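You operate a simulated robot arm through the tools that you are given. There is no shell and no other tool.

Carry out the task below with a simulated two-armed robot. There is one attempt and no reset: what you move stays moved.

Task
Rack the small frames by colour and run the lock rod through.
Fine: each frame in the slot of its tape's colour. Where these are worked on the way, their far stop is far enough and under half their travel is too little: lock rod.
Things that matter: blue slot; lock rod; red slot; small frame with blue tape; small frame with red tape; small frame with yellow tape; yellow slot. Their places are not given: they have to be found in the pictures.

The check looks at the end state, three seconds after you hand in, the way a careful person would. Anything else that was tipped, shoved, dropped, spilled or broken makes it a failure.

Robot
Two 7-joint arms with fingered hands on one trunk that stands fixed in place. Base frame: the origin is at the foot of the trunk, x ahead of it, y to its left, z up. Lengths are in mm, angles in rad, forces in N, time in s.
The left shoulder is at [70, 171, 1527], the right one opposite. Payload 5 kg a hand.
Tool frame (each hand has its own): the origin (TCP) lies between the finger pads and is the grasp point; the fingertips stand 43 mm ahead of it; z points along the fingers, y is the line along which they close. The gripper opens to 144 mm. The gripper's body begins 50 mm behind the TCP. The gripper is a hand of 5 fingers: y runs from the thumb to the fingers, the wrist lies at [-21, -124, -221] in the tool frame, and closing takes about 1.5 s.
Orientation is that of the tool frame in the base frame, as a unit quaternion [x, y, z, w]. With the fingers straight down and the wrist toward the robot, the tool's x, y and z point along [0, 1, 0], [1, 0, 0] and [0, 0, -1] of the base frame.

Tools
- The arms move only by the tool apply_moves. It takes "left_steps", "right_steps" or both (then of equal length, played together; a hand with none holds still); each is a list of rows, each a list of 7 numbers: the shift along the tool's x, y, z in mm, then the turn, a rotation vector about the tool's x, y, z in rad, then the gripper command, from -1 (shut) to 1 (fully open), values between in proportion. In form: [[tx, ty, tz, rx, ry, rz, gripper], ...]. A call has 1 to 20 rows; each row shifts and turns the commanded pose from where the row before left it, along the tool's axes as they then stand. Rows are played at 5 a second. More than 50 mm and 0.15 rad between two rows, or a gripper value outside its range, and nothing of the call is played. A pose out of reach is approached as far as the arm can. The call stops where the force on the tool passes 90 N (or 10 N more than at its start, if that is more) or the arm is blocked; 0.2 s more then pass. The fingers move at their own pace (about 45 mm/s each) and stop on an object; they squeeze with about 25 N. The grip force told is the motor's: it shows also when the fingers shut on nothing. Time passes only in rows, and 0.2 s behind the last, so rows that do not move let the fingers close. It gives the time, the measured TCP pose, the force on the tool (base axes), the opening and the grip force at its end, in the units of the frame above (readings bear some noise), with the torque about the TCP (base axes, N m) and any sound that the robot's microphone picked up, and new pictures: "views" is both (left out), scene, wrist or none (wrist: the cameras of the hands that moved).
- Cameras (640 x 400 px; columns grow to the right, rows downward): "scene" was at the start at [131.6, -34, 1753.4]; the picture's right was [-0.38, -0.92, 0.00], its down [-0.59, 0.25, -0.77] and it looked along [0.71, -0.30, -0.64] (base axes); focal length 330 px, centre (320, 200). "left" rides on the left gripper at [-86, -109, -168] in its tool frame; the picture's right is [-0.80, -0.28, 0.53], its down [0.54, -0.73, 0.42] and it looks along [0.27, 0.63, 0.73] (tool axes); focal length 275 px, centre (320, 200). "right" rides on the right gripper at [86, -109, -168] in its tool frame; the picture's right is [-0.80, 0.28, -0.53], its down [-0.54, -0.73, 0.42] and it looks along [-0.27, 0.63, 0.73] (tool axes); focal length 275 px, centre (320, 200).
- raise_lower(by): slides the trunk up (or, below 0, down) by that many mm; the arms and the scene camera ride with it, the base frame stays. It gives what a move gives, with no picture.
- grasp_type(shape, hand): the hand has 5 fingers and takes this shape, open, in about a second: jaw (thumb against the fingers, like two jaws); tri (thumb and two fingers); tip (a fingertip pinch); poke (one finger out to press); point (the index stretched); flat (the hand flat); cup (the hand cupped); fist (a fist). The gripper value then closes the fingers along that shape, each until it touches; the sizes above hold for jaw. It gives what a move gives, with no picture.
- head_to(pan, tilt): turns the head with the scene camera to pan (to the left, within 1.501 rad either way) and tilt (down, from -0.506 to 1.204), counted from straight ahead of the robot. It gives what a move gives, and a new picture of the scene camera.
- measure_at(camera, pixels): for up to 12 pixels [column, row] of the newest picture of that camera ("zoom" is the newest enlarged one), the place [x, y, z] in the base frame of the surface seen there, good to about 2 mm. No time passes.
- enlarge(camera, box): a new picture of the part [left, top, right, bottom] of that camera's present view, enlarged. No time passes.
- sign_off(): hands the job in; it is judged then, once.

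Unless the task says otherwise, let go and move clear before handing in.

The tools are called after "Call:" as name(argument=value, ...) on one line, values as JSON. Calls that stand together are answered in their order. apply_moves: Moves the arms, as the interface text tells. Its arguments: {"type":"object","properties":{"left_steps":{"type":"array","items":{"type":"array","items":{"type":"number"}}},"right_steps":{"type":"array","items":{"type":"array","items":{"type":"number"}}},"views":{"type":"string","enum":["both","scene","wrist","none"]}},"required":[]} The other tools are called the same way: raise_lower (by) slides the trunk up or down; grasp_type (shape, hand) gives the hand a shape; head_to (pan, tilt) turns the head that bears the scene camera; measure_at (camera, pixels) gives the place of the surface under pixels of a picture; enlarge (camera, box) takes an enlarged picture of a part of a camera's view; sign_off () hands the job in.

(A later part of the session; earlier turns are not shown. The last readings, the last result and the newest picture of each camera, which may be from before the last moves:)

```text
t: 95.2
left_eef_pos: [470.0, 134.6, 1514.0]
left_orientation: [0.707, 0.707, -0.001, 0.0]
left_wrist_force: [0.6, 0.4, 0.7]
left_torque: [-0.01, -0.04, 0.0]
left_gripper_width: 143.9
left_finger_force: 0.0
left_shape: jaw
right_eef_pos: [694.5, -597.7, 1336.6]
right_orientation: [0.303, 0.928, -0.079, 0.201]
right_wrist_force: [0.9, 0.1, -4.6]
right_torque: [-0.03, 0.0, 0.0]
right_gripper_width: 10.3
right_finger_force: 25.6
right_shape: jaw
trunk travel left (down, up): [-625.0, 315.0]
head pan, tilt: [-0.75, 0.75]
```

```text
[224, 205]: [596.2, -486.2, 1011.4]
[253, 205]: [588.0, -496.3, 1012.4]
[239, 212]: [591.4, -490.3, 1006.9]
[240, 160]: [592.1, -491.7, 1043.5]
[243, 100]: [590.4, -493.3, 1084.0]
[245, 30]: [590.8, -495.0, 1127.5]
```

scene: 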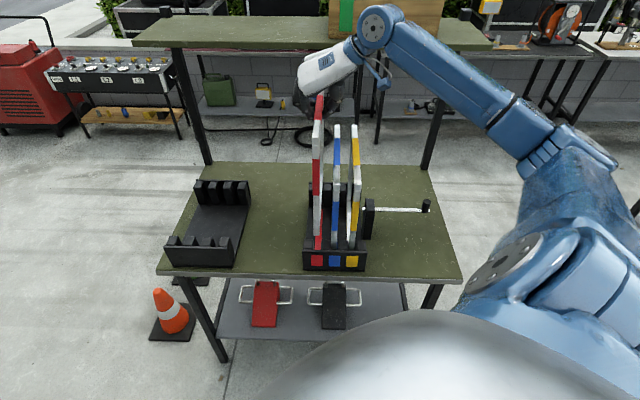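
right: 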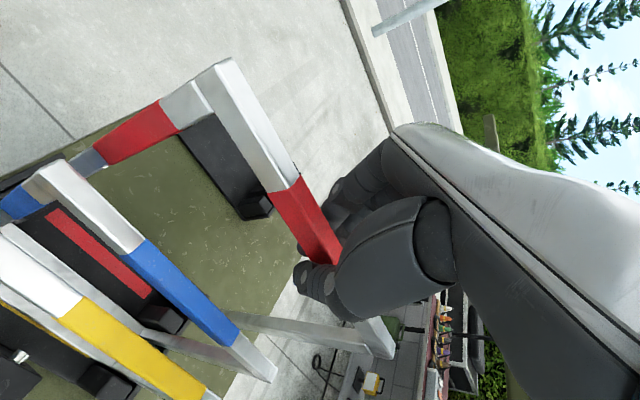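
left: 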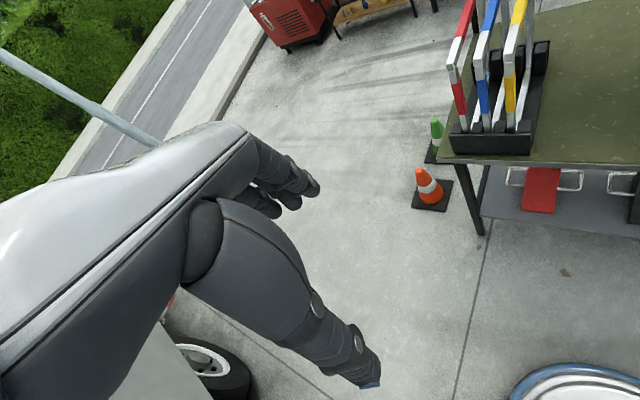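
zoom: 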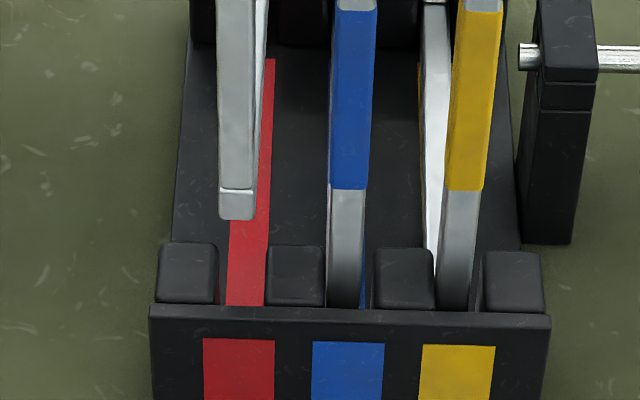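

Upright now; near centre ≈72, far ≈68.7. Apply +0.01 rad yaw, then lower 50 mm toward the guides.

Call:
apply_moves(right_steps=[[0, 0, 0, -0.0042, 0, -0.0091, -1], [4.2, 0, 9.06, 0, 0, 0, -1], [4.2, 0, 9.06, 0, 0, 0, -1], [4.2, 0, 9.06, 0, 0, 0, -1], [4.2, 0, 9.06, 0, 0, 0, -1], [2.1, 0, 4.5, 0, 0, 0, -1], [0, 0, 0, 0, 0, 0, -1], [0, 0, 0, 0, 0, 0, -1]])

Call:
enlarge(camera="scene", box=[300, 200, 360, 265])

Call:
enlarge(camera="right", box=[100, 230, 280, 400])

```text
t: 97.0
left_eef_pos: [471.5, 135.3, 1514.6]
left_orientation: [0.707, 0.707, -0.001, 0.0]
left_wrist_force: [0.5, -1.0, 0.5]
left_torque: [0.02, 0.02, 0.02]
left_gripper_width: 143.7
left_finger_force: 0.0
left_shape: jaw
right_eef_pos: [694.1, -597.7, 1292.8]
right_orientation: [0.298, 0.93, -0.077, 0.202]
right_wrist_force: [0.4, -1.0, -5.0]
right_torque: [0.02, 0.05, 0.01]
right_gripper_width: 10.5
right_finger_force: 25.5
right_shape: jaw
trunk travel left (down, up): [-625.0, 315.0]
head pan, tilt: [-0.75, 0.75]
```

scene: 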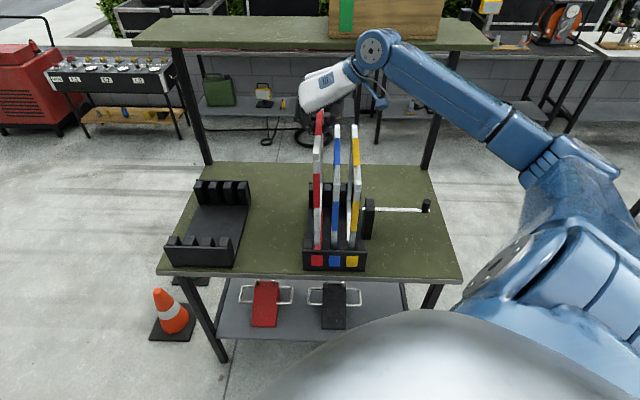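
right: 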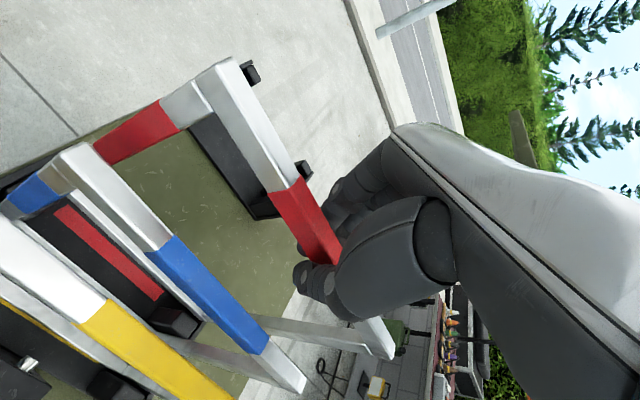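

```text
6.15 times, centred on (330, 232) of scene
```

zoom: 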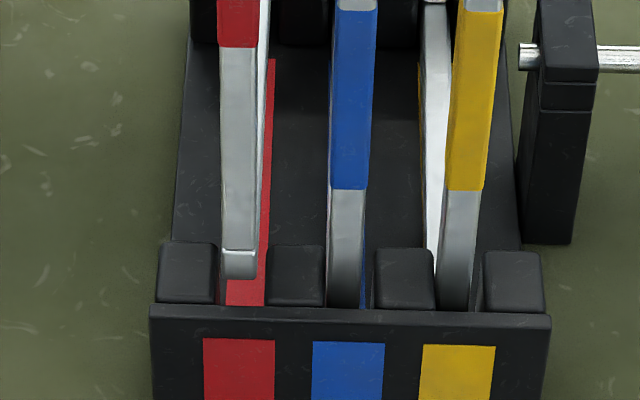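

```text
2.35 times, centred on (190, 315) of right
```

zoom: 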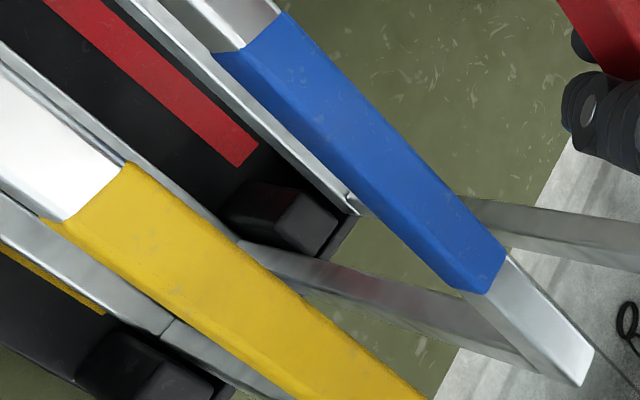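

Call:
measure_at(camera="zoom", pixels=[[340, 205], [330, 190], [300, 175], [310, 165], [200, 75], [210, 70], [325, 215], [305, 195], [280, 190], [345, 200], [355, 205], [270, 140]])

```text
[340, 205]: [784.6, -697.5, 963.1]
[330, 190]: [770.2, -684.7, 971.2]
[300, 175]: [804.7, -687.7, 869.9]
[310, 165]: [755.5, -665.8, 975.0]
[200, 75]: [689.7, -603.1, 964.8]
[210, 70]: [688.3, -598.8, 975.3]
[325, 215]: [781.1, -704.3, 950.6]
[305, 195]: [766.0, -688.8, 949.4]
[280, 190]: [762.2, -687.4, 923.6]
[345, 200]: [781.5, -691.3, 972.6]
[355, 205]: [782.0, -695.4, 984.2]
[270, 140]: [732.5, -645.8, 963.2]
```

Far end centred (face at 61.3, guide edge ≈56), near end about 1 mm off. Lowering further.

Call:
apply_moves(right_steps=[[2.1, -0.7, 4.5, 0, 0, 0, -1], [2.1, 0, 4.5, 0, 0, 0, -1], [2.1, 0, 4.5, 0, 0, 0, -1], [2.1, 0, 4.5, 0, 0, 0, -1], [0, 0, 0, 0, 0, 0, -1]], views="none")

```text
t: 98.2
left_eef_pos: [470.4, 134.2, 1513.7]
left_orientation: [0.706, 0.708, 0.0, 0.0]
left_wrist_force: [-0.6, 0.0, 0.1]
left_torque: [0.03, 0.01, 0.02]
left_gripper_width: 143.8
left_finger_force: 0.0
left_shape: jaw
right_eef_pos: [692.2, -598.3, 1271.6]
right_orientation: [0.298, 0.93, -0.077, 0.201]
right_wrist_force: [1.0, 0.5, -3.2]
right_torque: [0.02, -0.01, 0.04]
right_gripper_width: 10.2
right_finger_force: 24.8
right_shape: jaw
trunk travel left (down, up): [-625.0, 315.0]
head pan, tilt: [-0.75, 0.75]
```

Call:
apply_moves(right_steps=[[2.9, 0, 6.3, 0, 0, 0, -1], [2.9, 0, 6.3, 0, 0, 0, -1], [2.9, 0, 6.3, 0, 0, 0, -1], [2.9, 0, 6.3, 0, 0, 0, -1], [2.9, 0, 6.3, 0, 0, 0, -1], [2.9, 0, 6.3, 0, 0, 0, -1], [0, 0, 0, 0, 0, 0, -1]])

Call:
enlarge(camera="scene", box=[290, 90, 390, 275])

```text
t: 99.8
left_eef_pos: [471.6, 135.2, 1514.6]
left_orientation: [0.706, 0.708, -0.001, 0.0]
left_wrist_force: [-0.1, 0.7, -0.4]
left_torque: [0.0, -0.03, -0.01]
left_gripper_width: 143.7
left_finger_force: 0.1
left_shape: jaw
right_eef_pos: [692.3, -598.7, 1233.5]
right_orientation: [0.299, 0.929, -0.078, 0.204]
right_wrist_force: [-0.5, 1.1, -4.5]
right_torque: [0.05, 0.02, 0.01]
right_gripper_width: 10.3
right_finger_force: 25.2
right_shape: jaw
trunk travel left (down, up): [-625.0, 315.0]
head pan, tilt: [-0.75, 0.75]
```

scene: 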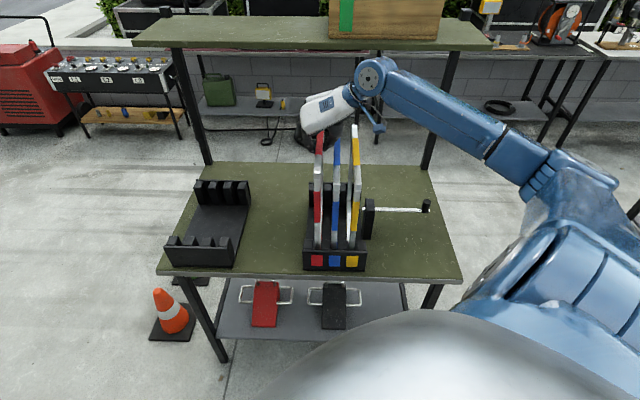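
right: 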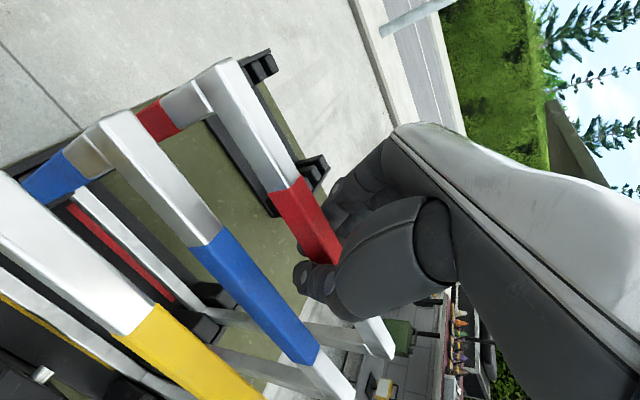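

```text
2.16 times, centred on (340, 182) of scene
```

zoom: 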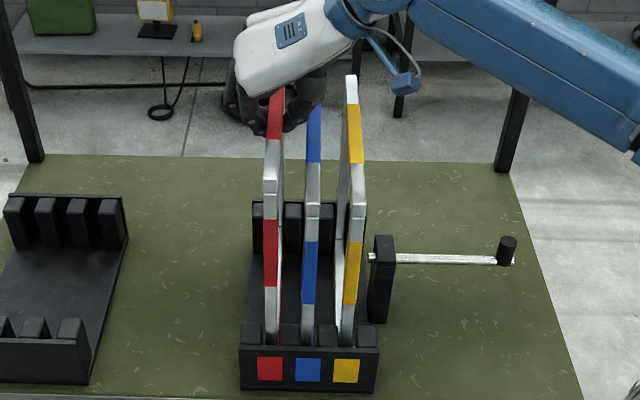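

Call:
apply_moves(right_steps=[[1.7, 0, 3.6, 0, 0, 0, -1], [1.7, 0, 3.6, 0, 0, 0, -1], [1.7, 0, 3.6, 0, 0, 0, -1], [1.7, 0, 3.6, 0, 0, 0, -1], [0, 0, 0, 0, 0, 0, -1], [0, 0, 0, 0, 0, 0, -1]])

Call:
enlarge(camera="right", box=[200, 180, 400, 400])

Call:
measure_at(camera="right", pixels=[[150, 190], [190, 240], [230, 300], [250, 275], [180, 180], [220, 100], [245, 150], [262, 178], [130, 300], [170, 350]])

```text
t: 101.2
left_eef_pos: [471.7, 134.0, 1514.3]
left_orientation: [0.707, 0.708, -0.001, 0.0]
left_wrist_force: [-0.8, 0.0, -0.3]
left_torque: [0.0, 0.0, 0.02]
left_gripper_width: 143.8
left_finger_force: 0.1
left_shape: jaw
right_eef_pos: [690.1, -599.5, 1214.3]
right_orientation: [0.298, 0.93, -0.077, 0.203]
right_wrist_force: [-0.7, -0.2, -3.5]
right_torque: [-0.03, 0.0, -0.01]
right_gripper_width: 10.4
right_finger_force: 24.9
right_shape: jaw
trunk travel left (down, up): [-625.0, 315.0]
head pan, tilt: [-0.75, 0.75]
```

scene: 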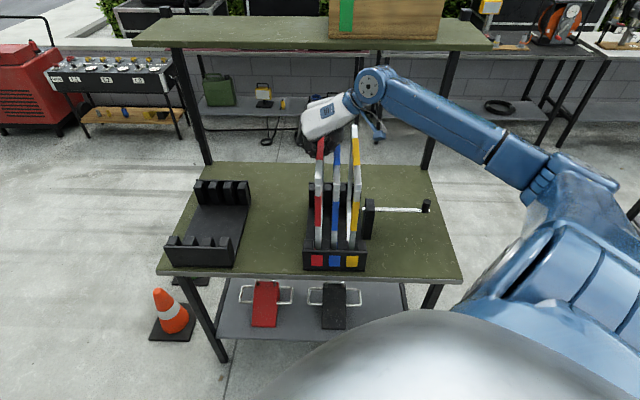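
right: 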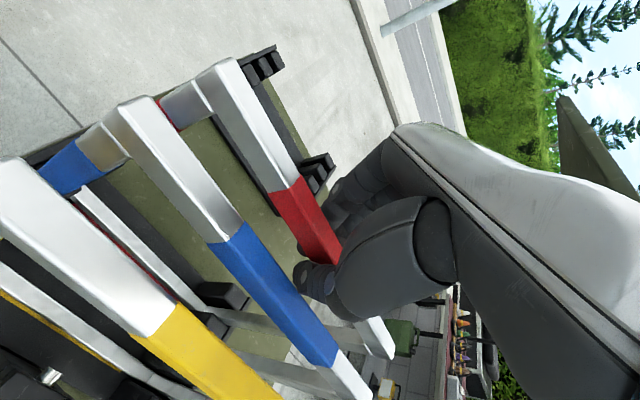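

```text
1.82 times, centred on (300, 290) of right
```

zoom: 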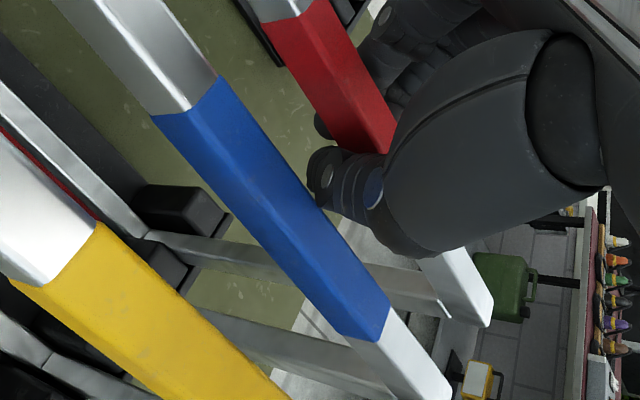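

```text
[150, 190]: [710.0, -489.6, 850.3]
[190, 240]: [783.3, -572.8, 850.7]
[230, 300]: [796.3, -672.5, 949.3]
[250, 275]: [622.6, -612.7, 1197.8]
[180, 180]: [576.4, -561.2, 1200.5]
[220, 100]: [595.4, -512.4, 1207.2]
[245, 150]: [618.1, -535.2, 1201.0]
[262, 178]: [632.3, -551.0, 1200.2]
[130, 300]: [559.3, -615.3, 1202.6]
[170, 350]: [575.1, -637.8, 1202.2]
```

Call:
apply_moves(right_steps=[[1.3, 0, 2.7, 0, 0, 0, -1], [1.3, 0, 2.7, 0, 0, 0, -1], [1.3, 0, 2.7, 0, 0, 0, -1], [0, 0, 0, 0, 0, 0, -1]], views="none")

```text
t: 102.2
left_eef_pos: [471.3, 133.5, 1514.2]
left_orientation: [0.706, 0.708, 0.001, 0.0]
left_wrist_force: [-0.7, -0.7, -0.1]
left_torque: [0.02, 0.01, 0.0]
left_gripper_width: 143.7
left_finger_force: 0.1
left_shape: jaw
right_eef_pos: [691.0, -601.6, 1205.0]
right_orientation: [0.299, 0.93, -0.077, 0.202]
right_wrist_force: [0.4, -0.1, -3.5]
right_torque: [0.03, -0.01, 0.01]
right_gripper_width: 10.6
right_finger_force: 25.5
right_shape: jaw
trunk travel left (down, up): [-625.0, 315.0]
head pan, tilt: [-0.75, 0.75]
```

Call:
apply_moves(right_steps=[[0.7, 0, 1.5, 0, 0, 0, -1], [0.7, 0, 1.5, 0, 0, 0, -1], [0, 0, 0, 0, 0, 0, -1], [0, 0, 0, 0, 0, 0, -1]])

Call:
measure_at(camera="right", pixels=[[250, 275], [180, 180], [220, 100], [240, 75], [245, 150], [262, 178], [280, 160], [130, 230], [100, 205], [210, 310], [160, 330], [120, 290]])

Call:
enlarge(camera="scene", box=[290, 90, 390, 275])

```text
t: 103.2
left_eef_pos: [471.6, 135.0, 1515.0]
left_orientation: [0.707, 0.707, 0.0, 0.0]
left_wrist_force: [-0.1, 0.9, 0.6]
left_torque: [0.0, 0.01, 0.0]
left_gripper_width: 143.8
left_finger_force: 0.0
left_shape: jaw
right_eef_pos: [690.4, -600.8, 1203.5]
right_orientation: [0.299, 0.929, -0.078, 0.203]
right_wrist_force: [0.3, -0.5, -2.8]
right_torque: [0.03, -0.01, 0.0]
right_gripper_width: 10.4
right_finger_force: 25.0
right_shape: jaw
trunk travel left (down, up): [-625.0, 315.0]
head pan, tilt: [-0.75, 0.75]
```

scene: 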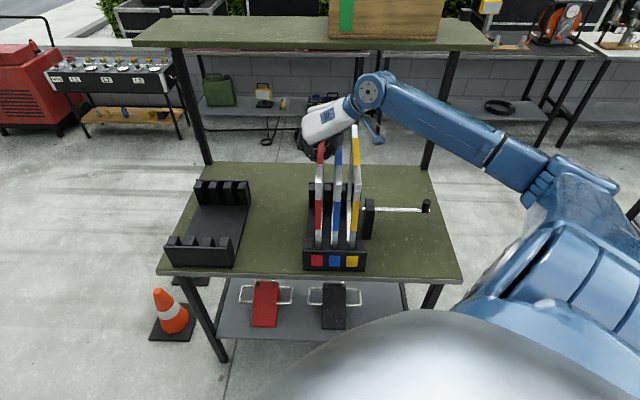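
right: 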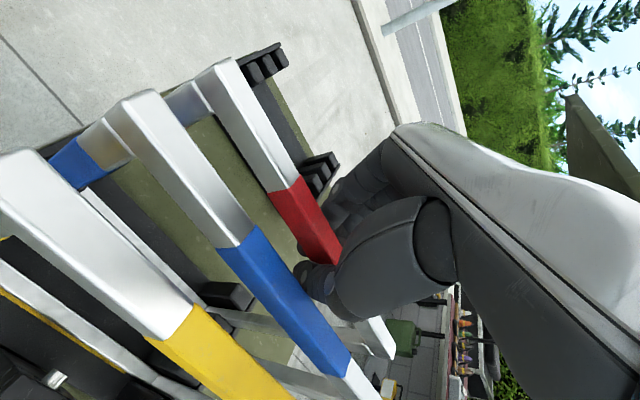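

```text
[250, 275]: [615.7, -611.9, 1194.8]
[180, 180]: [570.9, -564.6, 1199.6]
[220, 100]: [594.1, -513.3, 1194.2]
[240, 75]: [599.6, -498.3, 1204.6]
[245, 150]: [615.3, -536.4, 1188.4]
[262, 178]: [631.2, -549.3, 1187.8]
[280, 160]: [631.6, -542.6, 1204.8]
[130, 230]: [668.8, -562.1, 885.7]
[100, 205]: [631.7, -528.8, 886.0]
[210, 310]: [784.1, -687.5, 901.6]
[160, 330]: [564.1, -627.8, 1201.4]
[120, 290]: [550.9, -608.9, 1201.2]
```

```text
2.16 times, centred on (340, 182) of scene
```

zoom: 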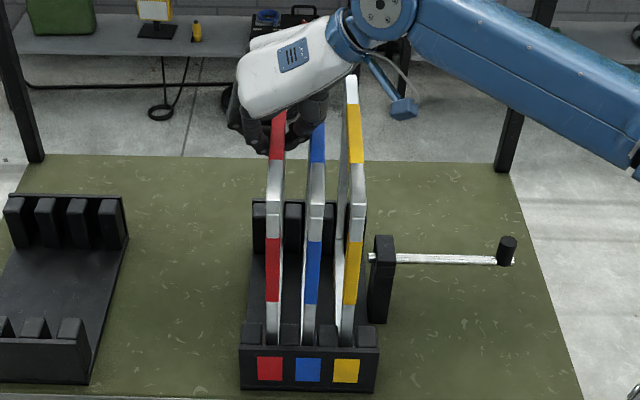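

Red is ~2 mm above the floor and leans ~5 mm at the top; the thumb has nudged blue 4 mm. I'll set it down, straighten it by +5 mm, then release with the hand sliding +u.

Call:
apply_moves(right_steps=[[0.7, 0, 1.5, 0, 0, 0, -1], [0.5, 0, 1.0, 0, 0, 0, -1], [0, 0, 0, 0, 0, 0, -1], [0, 0, 0, 0, 0, 0, -1]], views="none")

```text
t: 104.2
left_eef_pos: [469.5, 134.4, 1514.9]
left_orientation: [0.707, 0.707, 0.001, 0.0]
left_wrist_force: [0.3, -0.6, 0.0]
left_torque: [-0.01, -0.04, 0.0]
left_gripper_width: 143.8
left_finger_force: 0.0
left_shape: jaw
right_eef_pos: [690.8, -599.4, 1200.6]
right_orientation: [0.299, 0.929, -0.077, 0.203]
right_wrist_force: [-0.5, 0.0, 1.6]
right_torque: [-0.07, -0.09, 0.02]
right_gripper_width: 10.6
right_finger_force: 24.7
right_shape: jaw
trunk travel left (down, up): [-625.0, 315.0]
head pan, tilt: [-0.75, 0.75]
```

Call:
apply_moves(right_steps=[[0, 2, 0, 0, 0, 0, -1], [0, 2, 0, 0, 0, 0, -1], [0, 0, 0, 0, 0, 0, -1], [0, 1, 0, 0, 0, 0, -0.78], [0, 2, 0, 0, 0, 0, -0.68], [0, 2, 0, 0, 0, 0, -0.58], [0, 3, 0, 0, 0, 0, -0.5], [0, 0, 0, 0, 0, 0, -0.5], [0, 0, 0, 0, 0, 0, -0.5]])

Call:
enlarge(camera="right", box=[200, 180, 400, 400])

Call:
enlarge(camera="scene", box=[290, 90, 390, 275])

```text
t: 106.2
left_eef_pos: [470.3, 134.6, 1514.7]
left_orientation: [0.707, 0.707, 0.001, 0.0]
left_wrist_force: [-0.5, -0.2, -0.6]
left_torque: [0.01, 0.0, 0.02]
left_gripper_width: 143.6
left_finger_force: 0.2
left_shape: jaw
right_eef_pos: [698.6, -589.4, 1200.1]
right_orientation: [0.298, 0.93, -0.077, 0.203]
right_wrist_force: [0.8, 0.3, -0.1]
right_torque: [-0.03, 0.01, 0.0]
right_gripper_width: 35.7
right_finger_force: 0.0
right_shape: jaw
trunk travel left (down, up): [-625.0, 315.0]
head pan, tilt: [-0.75, 0.75]
```

scene: 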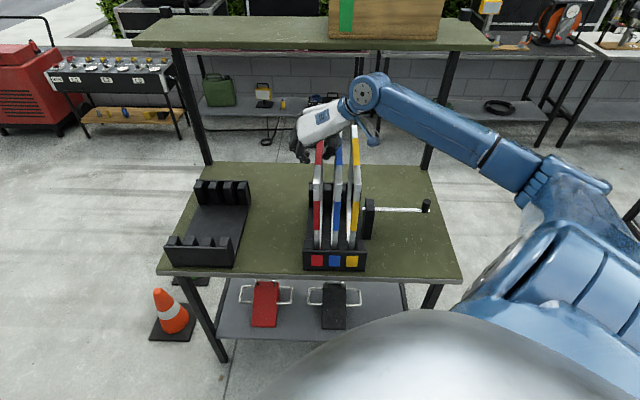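
right: 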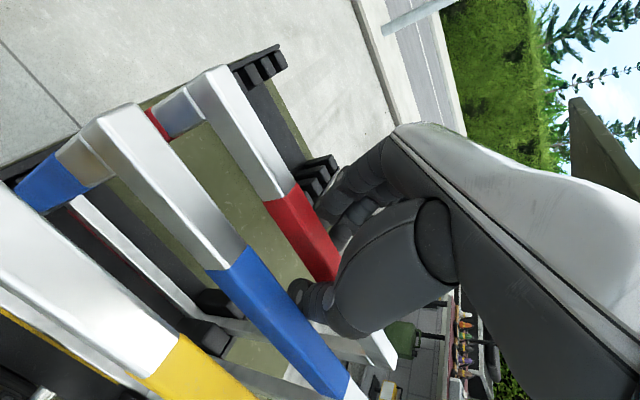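

```text
1.82 times, centred on (300, 290) of right
```

zoom: 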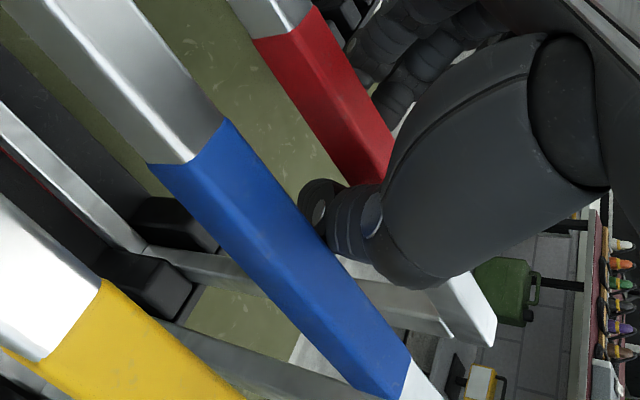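

```text
2.16 times, centred on (340, 182) of scene
```

zoom: 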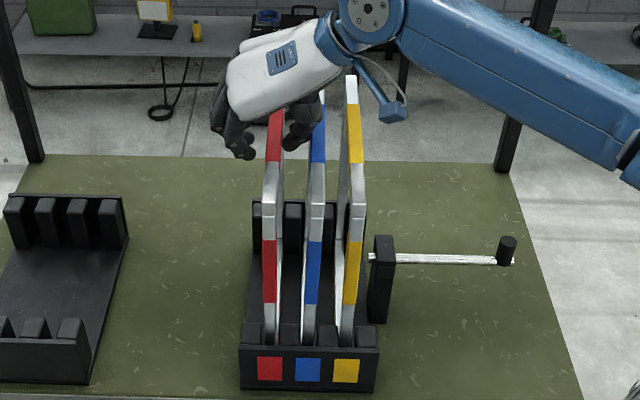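

Released; the thumb is free between blue and red. Rise straight up.

Call:
apply_moves(right_steps=[[-2.1, 0, -4.5, 0, 0, 0, -0.5], [-4.2, 0, -9.06, 0, 0, 0, -0.5], [-4.2, 0, -9.06, 0, 0, 0, -0.5], [-8.4, 0, -18.1, 0, 0, 0, -0.5], [-8.4, 0, -18.1, 0, 0, 0, -0.5], [-8.4, 0, -18.1, 0, 0, 0, -0.5], [-8.4, 0, -18.1, 0, 0, 0, -0.5], [-8.4, 0, -18.1, 0, 0, 0, -0.5], [0, 0, 0, 0, 0, 0, -0.5]])

Call:
enlarge(camera="scene", box=[290, 110, 390, 275])

Call:
enlarge(camera="right", box=[20, 100, 300, 390])

```text
t: 108.2
left_eef_pos: [471.0, 134.1, 1513.7]
left_orientation: [0.707, 0.708, 0.0, 0.0]
left_wrist_force: [-0.6, -0.6, 0.4]
left_torque: [0.01, -0.01, -0.02]
left_gripper_width: 143.7
left_finger_force: 0.1
left_shape: jaw
right_eef_pos: [699.1, -587.4, 1322.2]
right_orientation: [0.298, 0.929, -0.077, 0.203]
right_wrist_force: [-0.1, 0.7, -0.4]
right_torque: [-0.01, 0.04, -0.02]
right_gripper_width: 35.7
right_finger_force: 0.1
right_shape: jaw
trunk travel left (down, up): [-625.0, 315.0]
head pan, tilt: [-0.75, 0.75]
```

scene: 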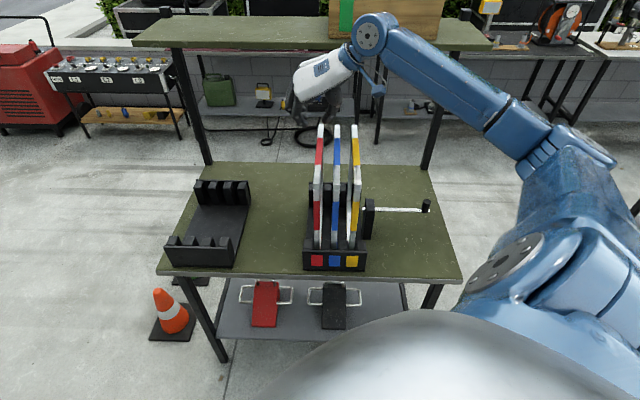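
right: 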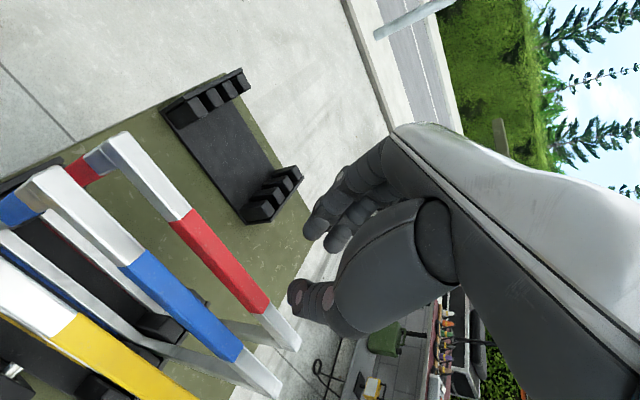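

```text
2.42 times, centred on (340, 192) of scene
```

zoom: 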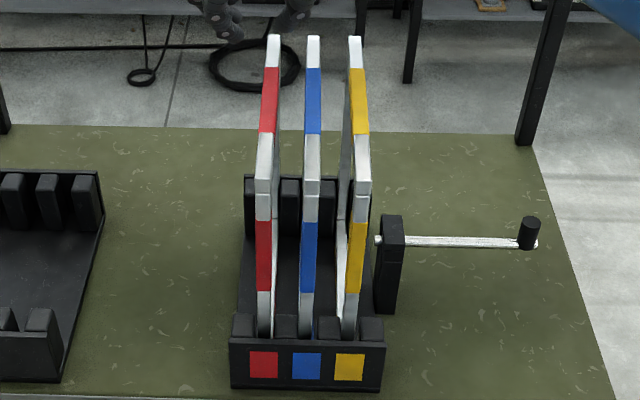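

```text
1.38 times, centred on (160, 245) of right
```

zoom: 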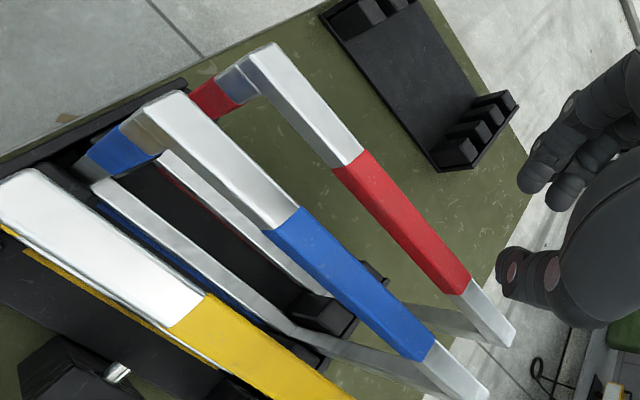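

All three frames stand in their coloured slots. Next I turn the right hand back to the knob-grip orientation (upright, closing along v) while still high.

Call:
apply_moves(right_steps=[[0, 0, 0, 0, 0.1453, 0, -0.2], [0, 0, 0, 0, 0.1453, 0, -0.2], [0, 0, 0, 0, 0.1453, 0, -0.2], [0, 0, 0, -0.02, 0, 0, -0.2], [0, 0, 0, 0, 0, 0.1443, -0.2], [0, 0, 0, 0, 0, 0.1443, -0.2], [0, 0, 0, 0, 0, 0.1443, -0.2], [0, 0, 0, 0, 0, 0.1443, -0.2], [0, 0, 0, 0, 0, 0.1443, -0.2], [0, 0, 0, 0, 0, 0.1443, -0.2], [0, 0, 0, 0, 0, 0.1443, -0.2], [0, 0, 0, 0, 0, 0.1443, -0.2], [0, 0, 0, 0, 0, 0.1443, -0.2], [0, 0, 0, 0, 0, 0.1443, -0.2], [0, 0, 0, 0, 0, 0.1443, -0.2], [0, 0, 0, 0, 0, 0.1443, -0.2], [0, 0, 0, 0, 0, 0, -0.2]])

Call:
measure_at(camera="scene", pixels=[[427, 201], [427, 205], [424, 202], [430, 202], [400, 210], [362, 209]])

```text
t: 111.8
left_eef_pos: [469.9, 134.3, 1515.9]
left_orientation: [0.707, 0.707, 0.0, 0.0]
left_wrist_force: [0.2, -0.3, 0.1]
left_torque: [-0.01, 0.01, -0.04]
left_gripper_width: 144.0
left_finger_force: 0.0
left_shape: jaw
right_eef_pos: [698.6, -587.3, 1325.3]
right_orientation: [0.925, 0.38, -0.001, 0.0]
right_wrist_force: [-0.2, 0.4, 0.4]
right_torque: [-0.03, 0.0, -0.01]
right_gripper_width: 57.3
right_finger_force: 0.1
right_shape: jaw
trunk travel left (down, up): [-625.0, 315.0]
head pan, tilt: [-0.75, 0.75]
```

scene: 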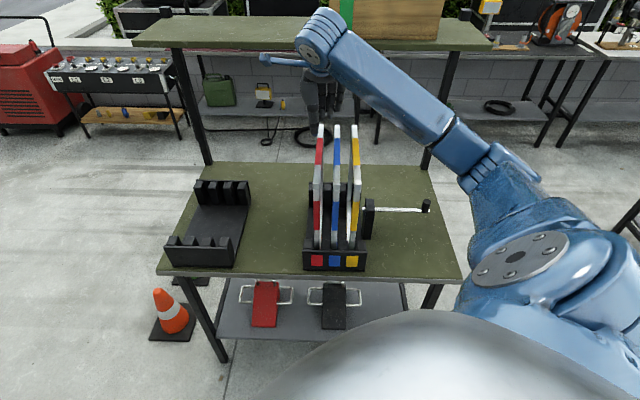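
right: 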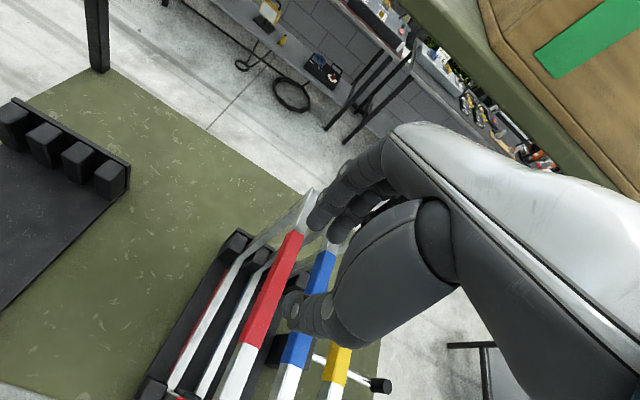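

```text
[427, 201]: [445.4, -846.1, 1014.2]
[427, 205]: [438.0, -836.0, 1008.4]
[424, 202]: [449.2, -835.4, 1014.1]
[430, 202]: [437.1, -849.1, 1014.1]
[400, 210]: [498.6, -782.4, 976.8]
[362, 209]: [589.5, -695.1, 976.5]
```

Hand orientation is right. The knob is at (443,−842). I'll move out over it, staying high, then partly descend.

Call:
apply_moves(right_steps=[[-40.2, 0.2, 0, 0, 0, 0, -0.1], [-40.2, 0.2, 0, 0, 0, 0, -0.1], [-40.2, 0.2, 0, 0, 0, 0, -0.1], [-40.2, 0.2, 0, 0, 0, 0, -0.1], [-40.2, 0.2, 0, 0, 0, 0, -0.1], [-40.2, 0.2, 0, 0, 0, 0, -0.1], [-40.2, 0.2, 0, 0, 0, 0, -0.1], [-40.2, 0.2, 0, 0, 0, 0, -0.1], [-40.2, 0.2, 0, 0, 0, 0, -0.1], [0, 0, 40, 0, 0, 0, -0.1], [0, 0, 40, 0, 0, 0, -0.1], [0, 0, 40, 0, 0, 0, -0.1], [0, 0, 40, 0, 0, 0, -0.1], [0, 0, 0, 0, 0, 0, -0.1]])

Call:
enlarge(camera="right", box=[180, 180, 360, 360])

```text
t: 114.8
left_eef_pos: [472.1, 134.5, 1514.4]
left_orientation: [0.706, 0.708, 0.0, 0.001]
left_wrist_force: [0.2, 0.6, -0.3]
left_torque: [-0.03, 0.0, -0.03]
left_gripper_width: 143.6
left_finger_force: 0.1
left_shape: jaw
right_eef_pos: [440.2, -845.3, 1164.3]
right_orientation: [0.925, 0.381, -0.001, 0.001]
right_wrist_force: [-0.7, 0.4, -0.3]
right_torque: [-0.02, 0.01, 0.01]
right_gripper_width: 64.4
right_finger_force: 0.0
right_shape: jaw
trunk travel left (down, up): [-625.0, 315.0]
head pan, tilt: [-0.75, 0.75]
```

scene: 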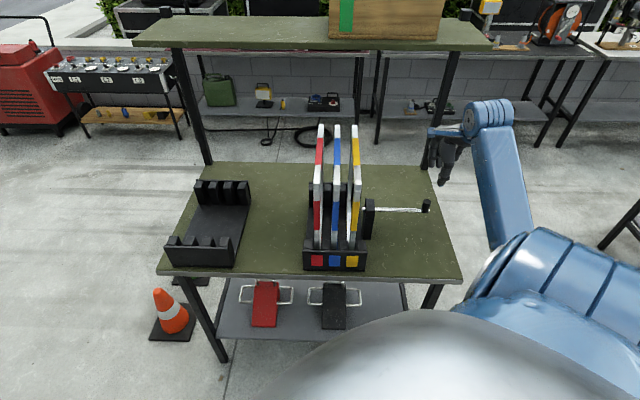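
right: 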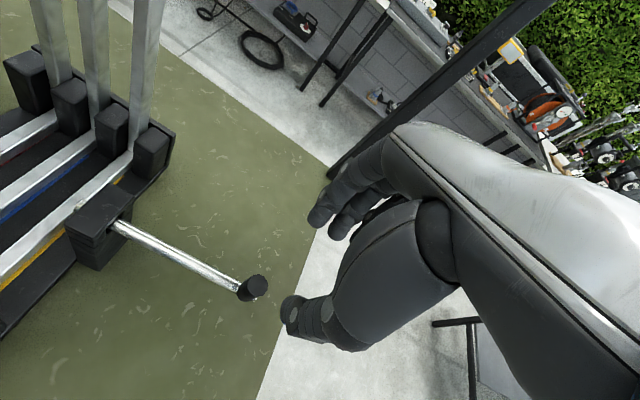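

```text
2.22 times, centred on (270, 270) of right
```

zoom: 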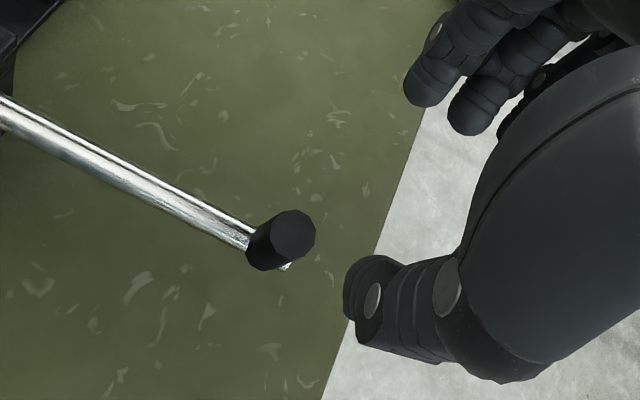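

Call:
measure_at(camera="zoom", pixels=[[293, 233], [280, 225], [305, 240], [293, 215], [293, 250], [240, 235]])

```text
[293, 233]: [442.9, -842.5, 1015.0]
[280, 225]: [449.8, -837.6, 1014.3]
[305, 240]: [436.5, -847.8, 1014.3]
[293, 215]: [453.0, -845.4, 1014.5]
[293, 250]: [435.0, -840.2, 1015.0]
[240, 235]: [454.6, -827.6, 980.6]
```

Knob centre (443,−842.6), t≈−282.6. Align by +3 mm and descend to the same grip height as before (1040.5), then close.

Call:
apply_moves(right_steps=[[3, 0.5, 30, 0, 0, 0, -0.15], [0, 0.5, 35, 0, 0, 0, -0.2], [0, 0, 35, 0, 0, 0, -0.2], [0, 0, 18, 0, 0, 0, -0.2], [0, 0, 4, 0, 0, 0, -0.2], [0, 0, 0, 0, 0, 0, -0.2], [0, 0, 0, 0, 0, 0, -0.2]])

Call:
enlarge(camera="right", box=[220, 180, 380, 340])

```text
t: 116.4
left_eef_pos: [470.7, 135.5, 1515.4]
left_orientation: [0.706, 0.708, 0.0, -0.001]
left_wrist_force: [0.8, -0.2, -1.0]
left_torque: [0.04, 0.04, -0.01]
left_gripper_width: 144.0
left_finger_force: 0.0
left_shape: jaw
right_eef_pos: [447.8, -843.4, 1042.3]
right_orientation: [0.925, 0.381, 0.0, 0.0]
right_wrist_force: [0.2, 0.3, -0.4]
right_torque: [-0.02, -0.03, 0.0]
right_gripper_width: 57.8
right_finger_force: 0.1
right_shape: jaw
trunk travel left (down, up): [-625.0, 315.0]
head pan, tilt: [-0.75, 0.75]
```

scene: 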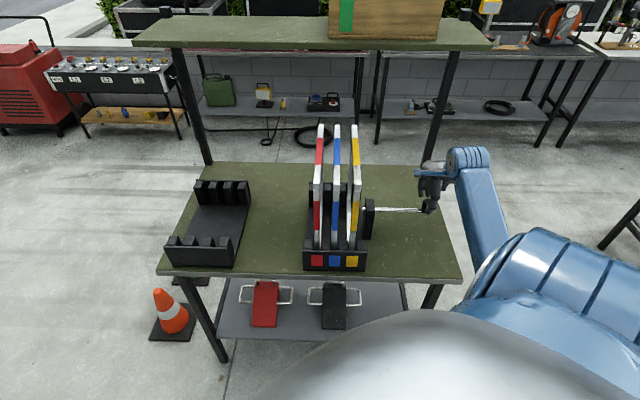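
right: 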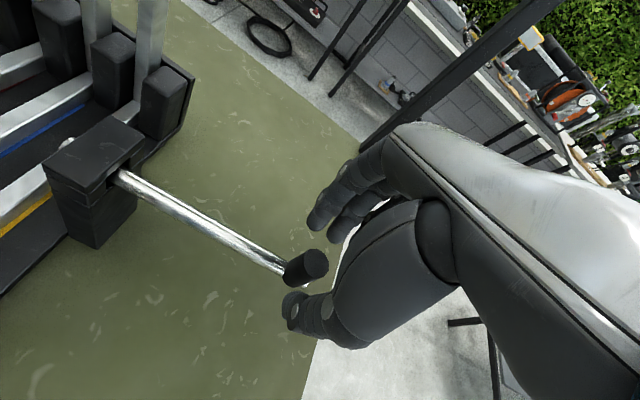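

```text
2.50 times, centred on (300, 260) of right
```

zoom: 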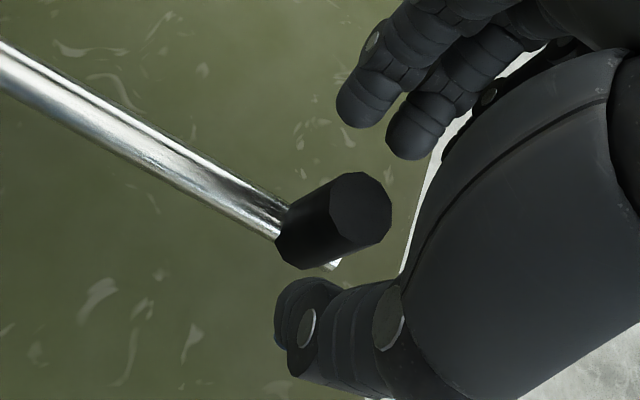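

Call:
apply_moves(right_steps=[[-2, -0.5, 1.5, 0, 0, 0, -0.3], [0, 0, 0, 0, 0, 0, -0.6], [0, 0, 0, 0, 0, 0, -1], [0, 0, 0, 0, 0, 0, -1], [0, 0, 0, 0, 0, 0, -1], [0, 0, 0, 0, 0, 0, -1], [0, 0, 0, 0, 0, 0, -1], [0, 0, 0, 0, 0, 0, -1]])

Call:
enlarge(camera="right", box=[220, 180, 380, 340])

```text
t: 118.2
left_eef_pos: [469.9, 135.0, 1514.9]
left_orientation: [0.707, 0.708, 0.001, 0.001]
left_wrist_force: [0.1, -0.3, 0.2]
left_torque: [-0.01, 0.0, 0.0]
left_gripper_width: 144.1
left_finger_force: 0.0
left_shape: jaw
right_eef_pos: [443.9, -843.5, 1041.3]
right_orientation: [0.925, 0.381, -0.001, 0.0]
right_wrist_force: [-2.8, 3.5, -1.8]
right_torque: [0.05, 0.08, 0.01]
right_gripper_width: 16.9
right_finger_force: 25.4
right_shape: jaw
trunk travel left (down, up): [-625.0, 315.0]
head pan, tilt: [-0.75, 0.75]
```

scene: 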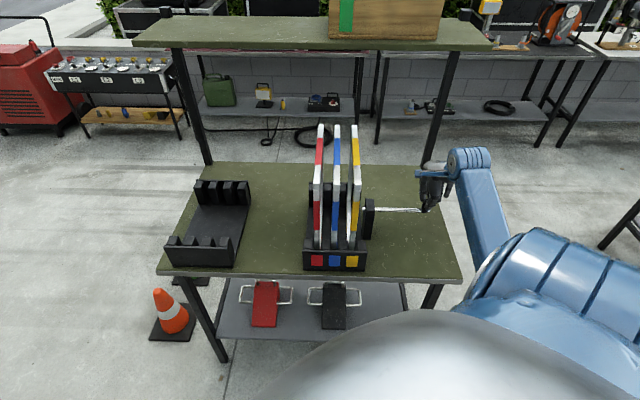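
right: 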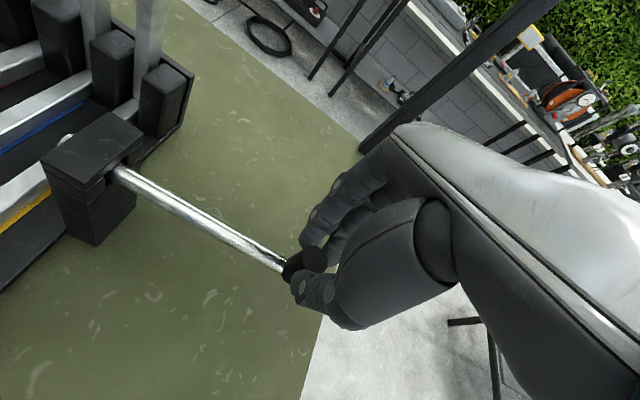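

```text
2.50 times, centred on (300, 260) of right
```

zoom: 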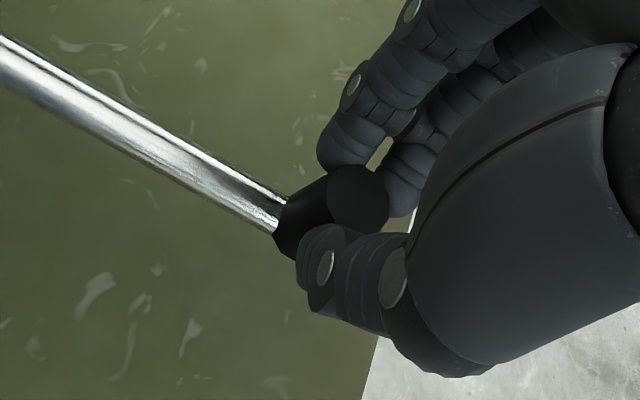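

The grip holds, but I notice the wrist camera sticks out 86 mm toward the frames at z≈1208 and would hit yellow at the end of the push. I'll release, rise, tilt the hand 15° outward, and re-grip a little deeper.

Call:
apply_moves(right_steps=[[0, 0, 0, 0, 0, 0, -0.6], [0, 0, 0, 0, 0, 0, -0.2], [0, 0, 0, 0, 0, 0, -0.15], [0, 0, -20, 0, 0, 0, -0.15], [0, 0, -20, 0, 0, 0, -0.15], [0, 0, 0, 0, 0.131, 0, -0.15], [0, 0, 0, 0, 0.131, 0, -0.15], [-3, 0, 0, 0, 0, 0, -0.15], [0, 0, 0, 0, 0, 0, -0.15]])

Call:
enlarge(camera="right", box=[220, 180, 380, 340])

Call:
enlarge(camera="scene", box=[350, 140, 470, 230])

```text
t: 120.2
left_eef_pos: [470.3, 135.5, 1514.3]
left_orientation: [0.706, 0.708, 0.001, -0.001]
left_wrist_force: [0.1, 0.8, 0.1]
left_torque: [0.02, 0.01, -0.01]
left_gripper_width: 143.9
left_finger_force: 0.0
left_shape: jaw
right_eef_pos: [443.1, -845.7, 1080.8]
right_orientation: [0.917, 0.378, 0.119, -0.049]
right_wrist_force: [-0.7, 0.4, -0.2]
right_torque: [0.01, -0.02, 0.03]
right_gripper_width: 60.8
right_finger_force: 0.0
right_shape: jaw
trunk travel left (down, up): [-625.0, 315.0]
head pan, tilt: [-0.75, 0.75]
```

scene: 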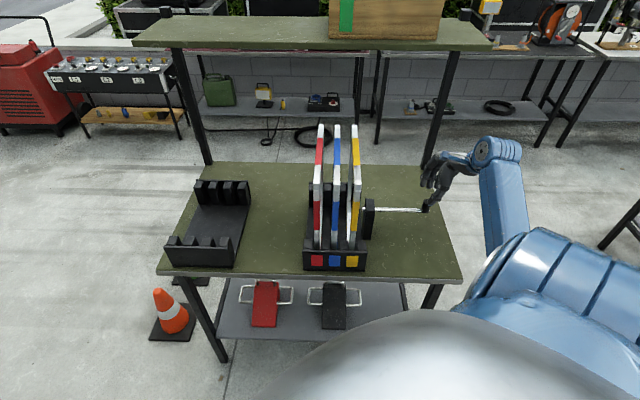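
right: 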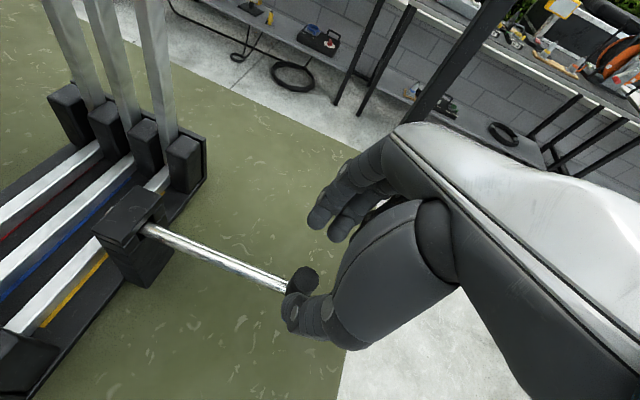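

```text
2.50 times, centred on (300, 260) of right
```

zoom: 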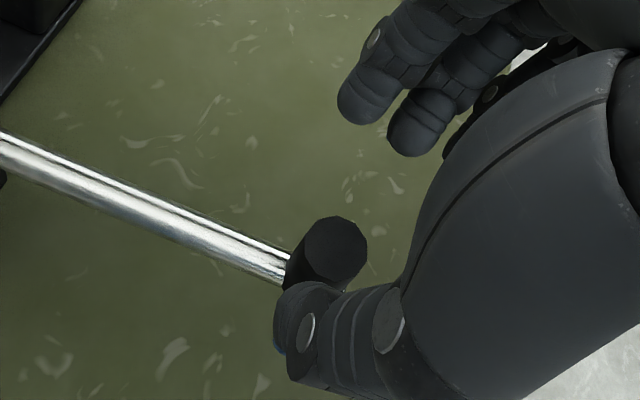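

```text
4.44 times, centred on (410, 185) of scene
```

zoom: 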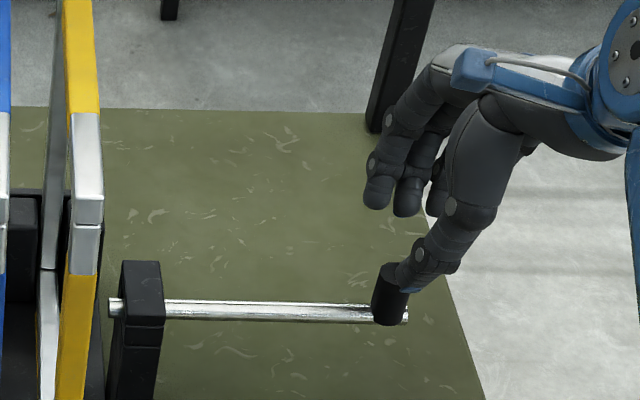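

The camera is now swung up and outward. I'll descend so thumb and index straddle the knob, tips ending just above the post-top level.

Call:
apply_moves(right_steps=[[-6.4, -0.5, 17, 0, 0, 0, -0.15], [-6.4, -0.5, 17, 0, 0, 0, -0.2], [-2.3, 0, 8.7, 0, 0, 0, -0.2], [0, 0, 0, 0, 0, 0, -0.2], [0, 0, 0, 0, 0, 0, -0.2]])

Call:
enlarge(camera="right", box=[220, 180, 380, 340])

Call:
enlarge(camera="scene", box=[390, 150, 460, 220])

```text
t: 121.4
left_eef_pos: [470.0, 135.2, 1513.7]
left_orientation: [0.706, 0.708, 0.0, 0.0]
left_wrist_force: [0.5, -0.9, 0.9]
left_torque: [-0.01, 0.0, -0.02]
left_gripper_width: 143.8
left_finger_force: 0.0
left_shape: jaw
right_eef_pos: [439.7, -847.4, 1036.0]
right_orientation: [0.917, 0.377, 0.119, -0.049]
right_wrist_force: [0.4, -0.7, -0.2]
right_torque: [-0.02, 0.02, 0.0]
right_gripper_width: 58.0
right_finger_force: 0.0
right_shape: jaw
trunk travel left (down, up): [-625.0, 315.0]
head pan, tilt: [-0.75, 0.75]
```

scene: 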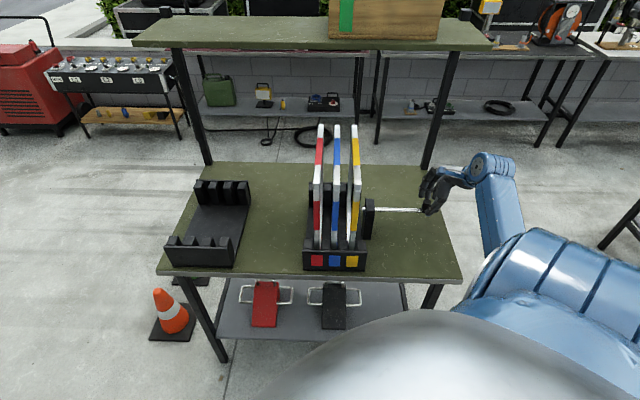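
right: 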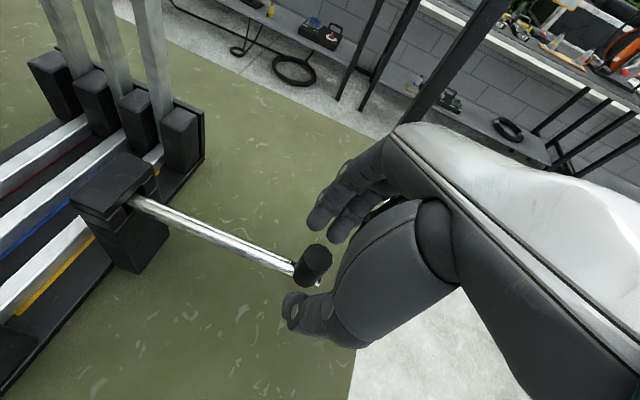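

```text
2.50 times, centred on (300, 260) of right
```

zoom: 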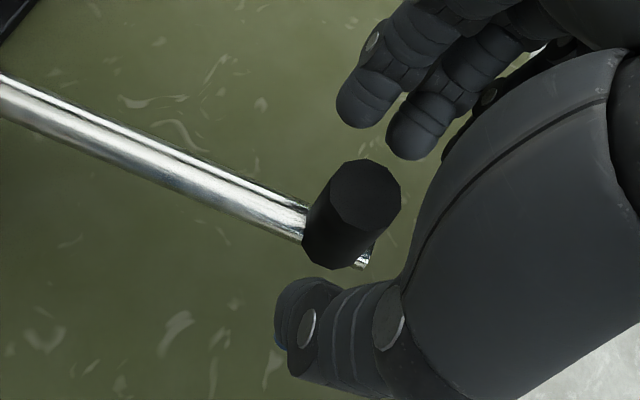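

```text
5.71 times, centred on (425, 185) of scene
```

zoom: 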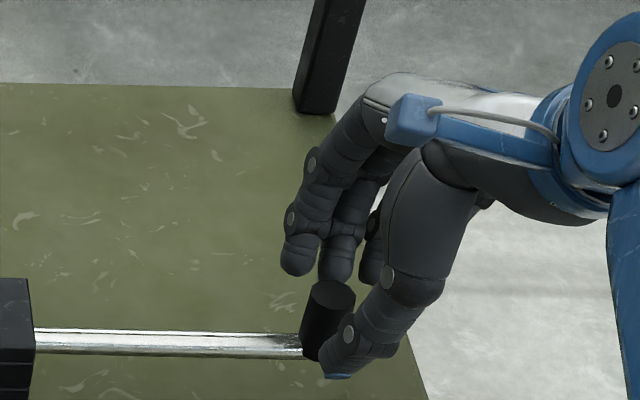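

Call:
measure_at(camera="zoom", pixels=[[335, 372], [350, 365], [345, 340], [300, 265], [295, 245], [335, 272], [330, 292], [365, 275]])

Call:
measure_at(camera="right", pixels=[[314, 228], [310, 222], [340, 240], [345, 230], [290, 300], [296, 312], [318, 258]])

```text
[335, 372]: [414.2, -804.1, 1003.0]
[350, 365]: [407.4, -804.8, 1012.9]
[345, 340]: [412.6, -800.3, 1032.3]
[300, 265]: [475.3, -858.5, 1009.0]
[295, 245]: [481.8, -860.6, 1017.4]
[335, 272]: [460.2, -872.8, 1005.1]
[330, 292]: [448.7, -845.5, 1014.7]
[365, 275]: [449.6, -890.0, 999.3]
```

```text
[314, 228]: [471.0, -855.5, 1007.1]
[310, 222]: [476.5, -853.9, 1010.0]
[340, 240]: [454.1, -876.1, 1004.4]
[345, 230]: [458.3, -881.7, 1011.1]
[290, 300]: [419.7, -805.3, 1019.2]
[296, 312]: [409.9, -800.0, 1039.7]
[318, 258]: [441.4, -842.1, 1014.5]
```

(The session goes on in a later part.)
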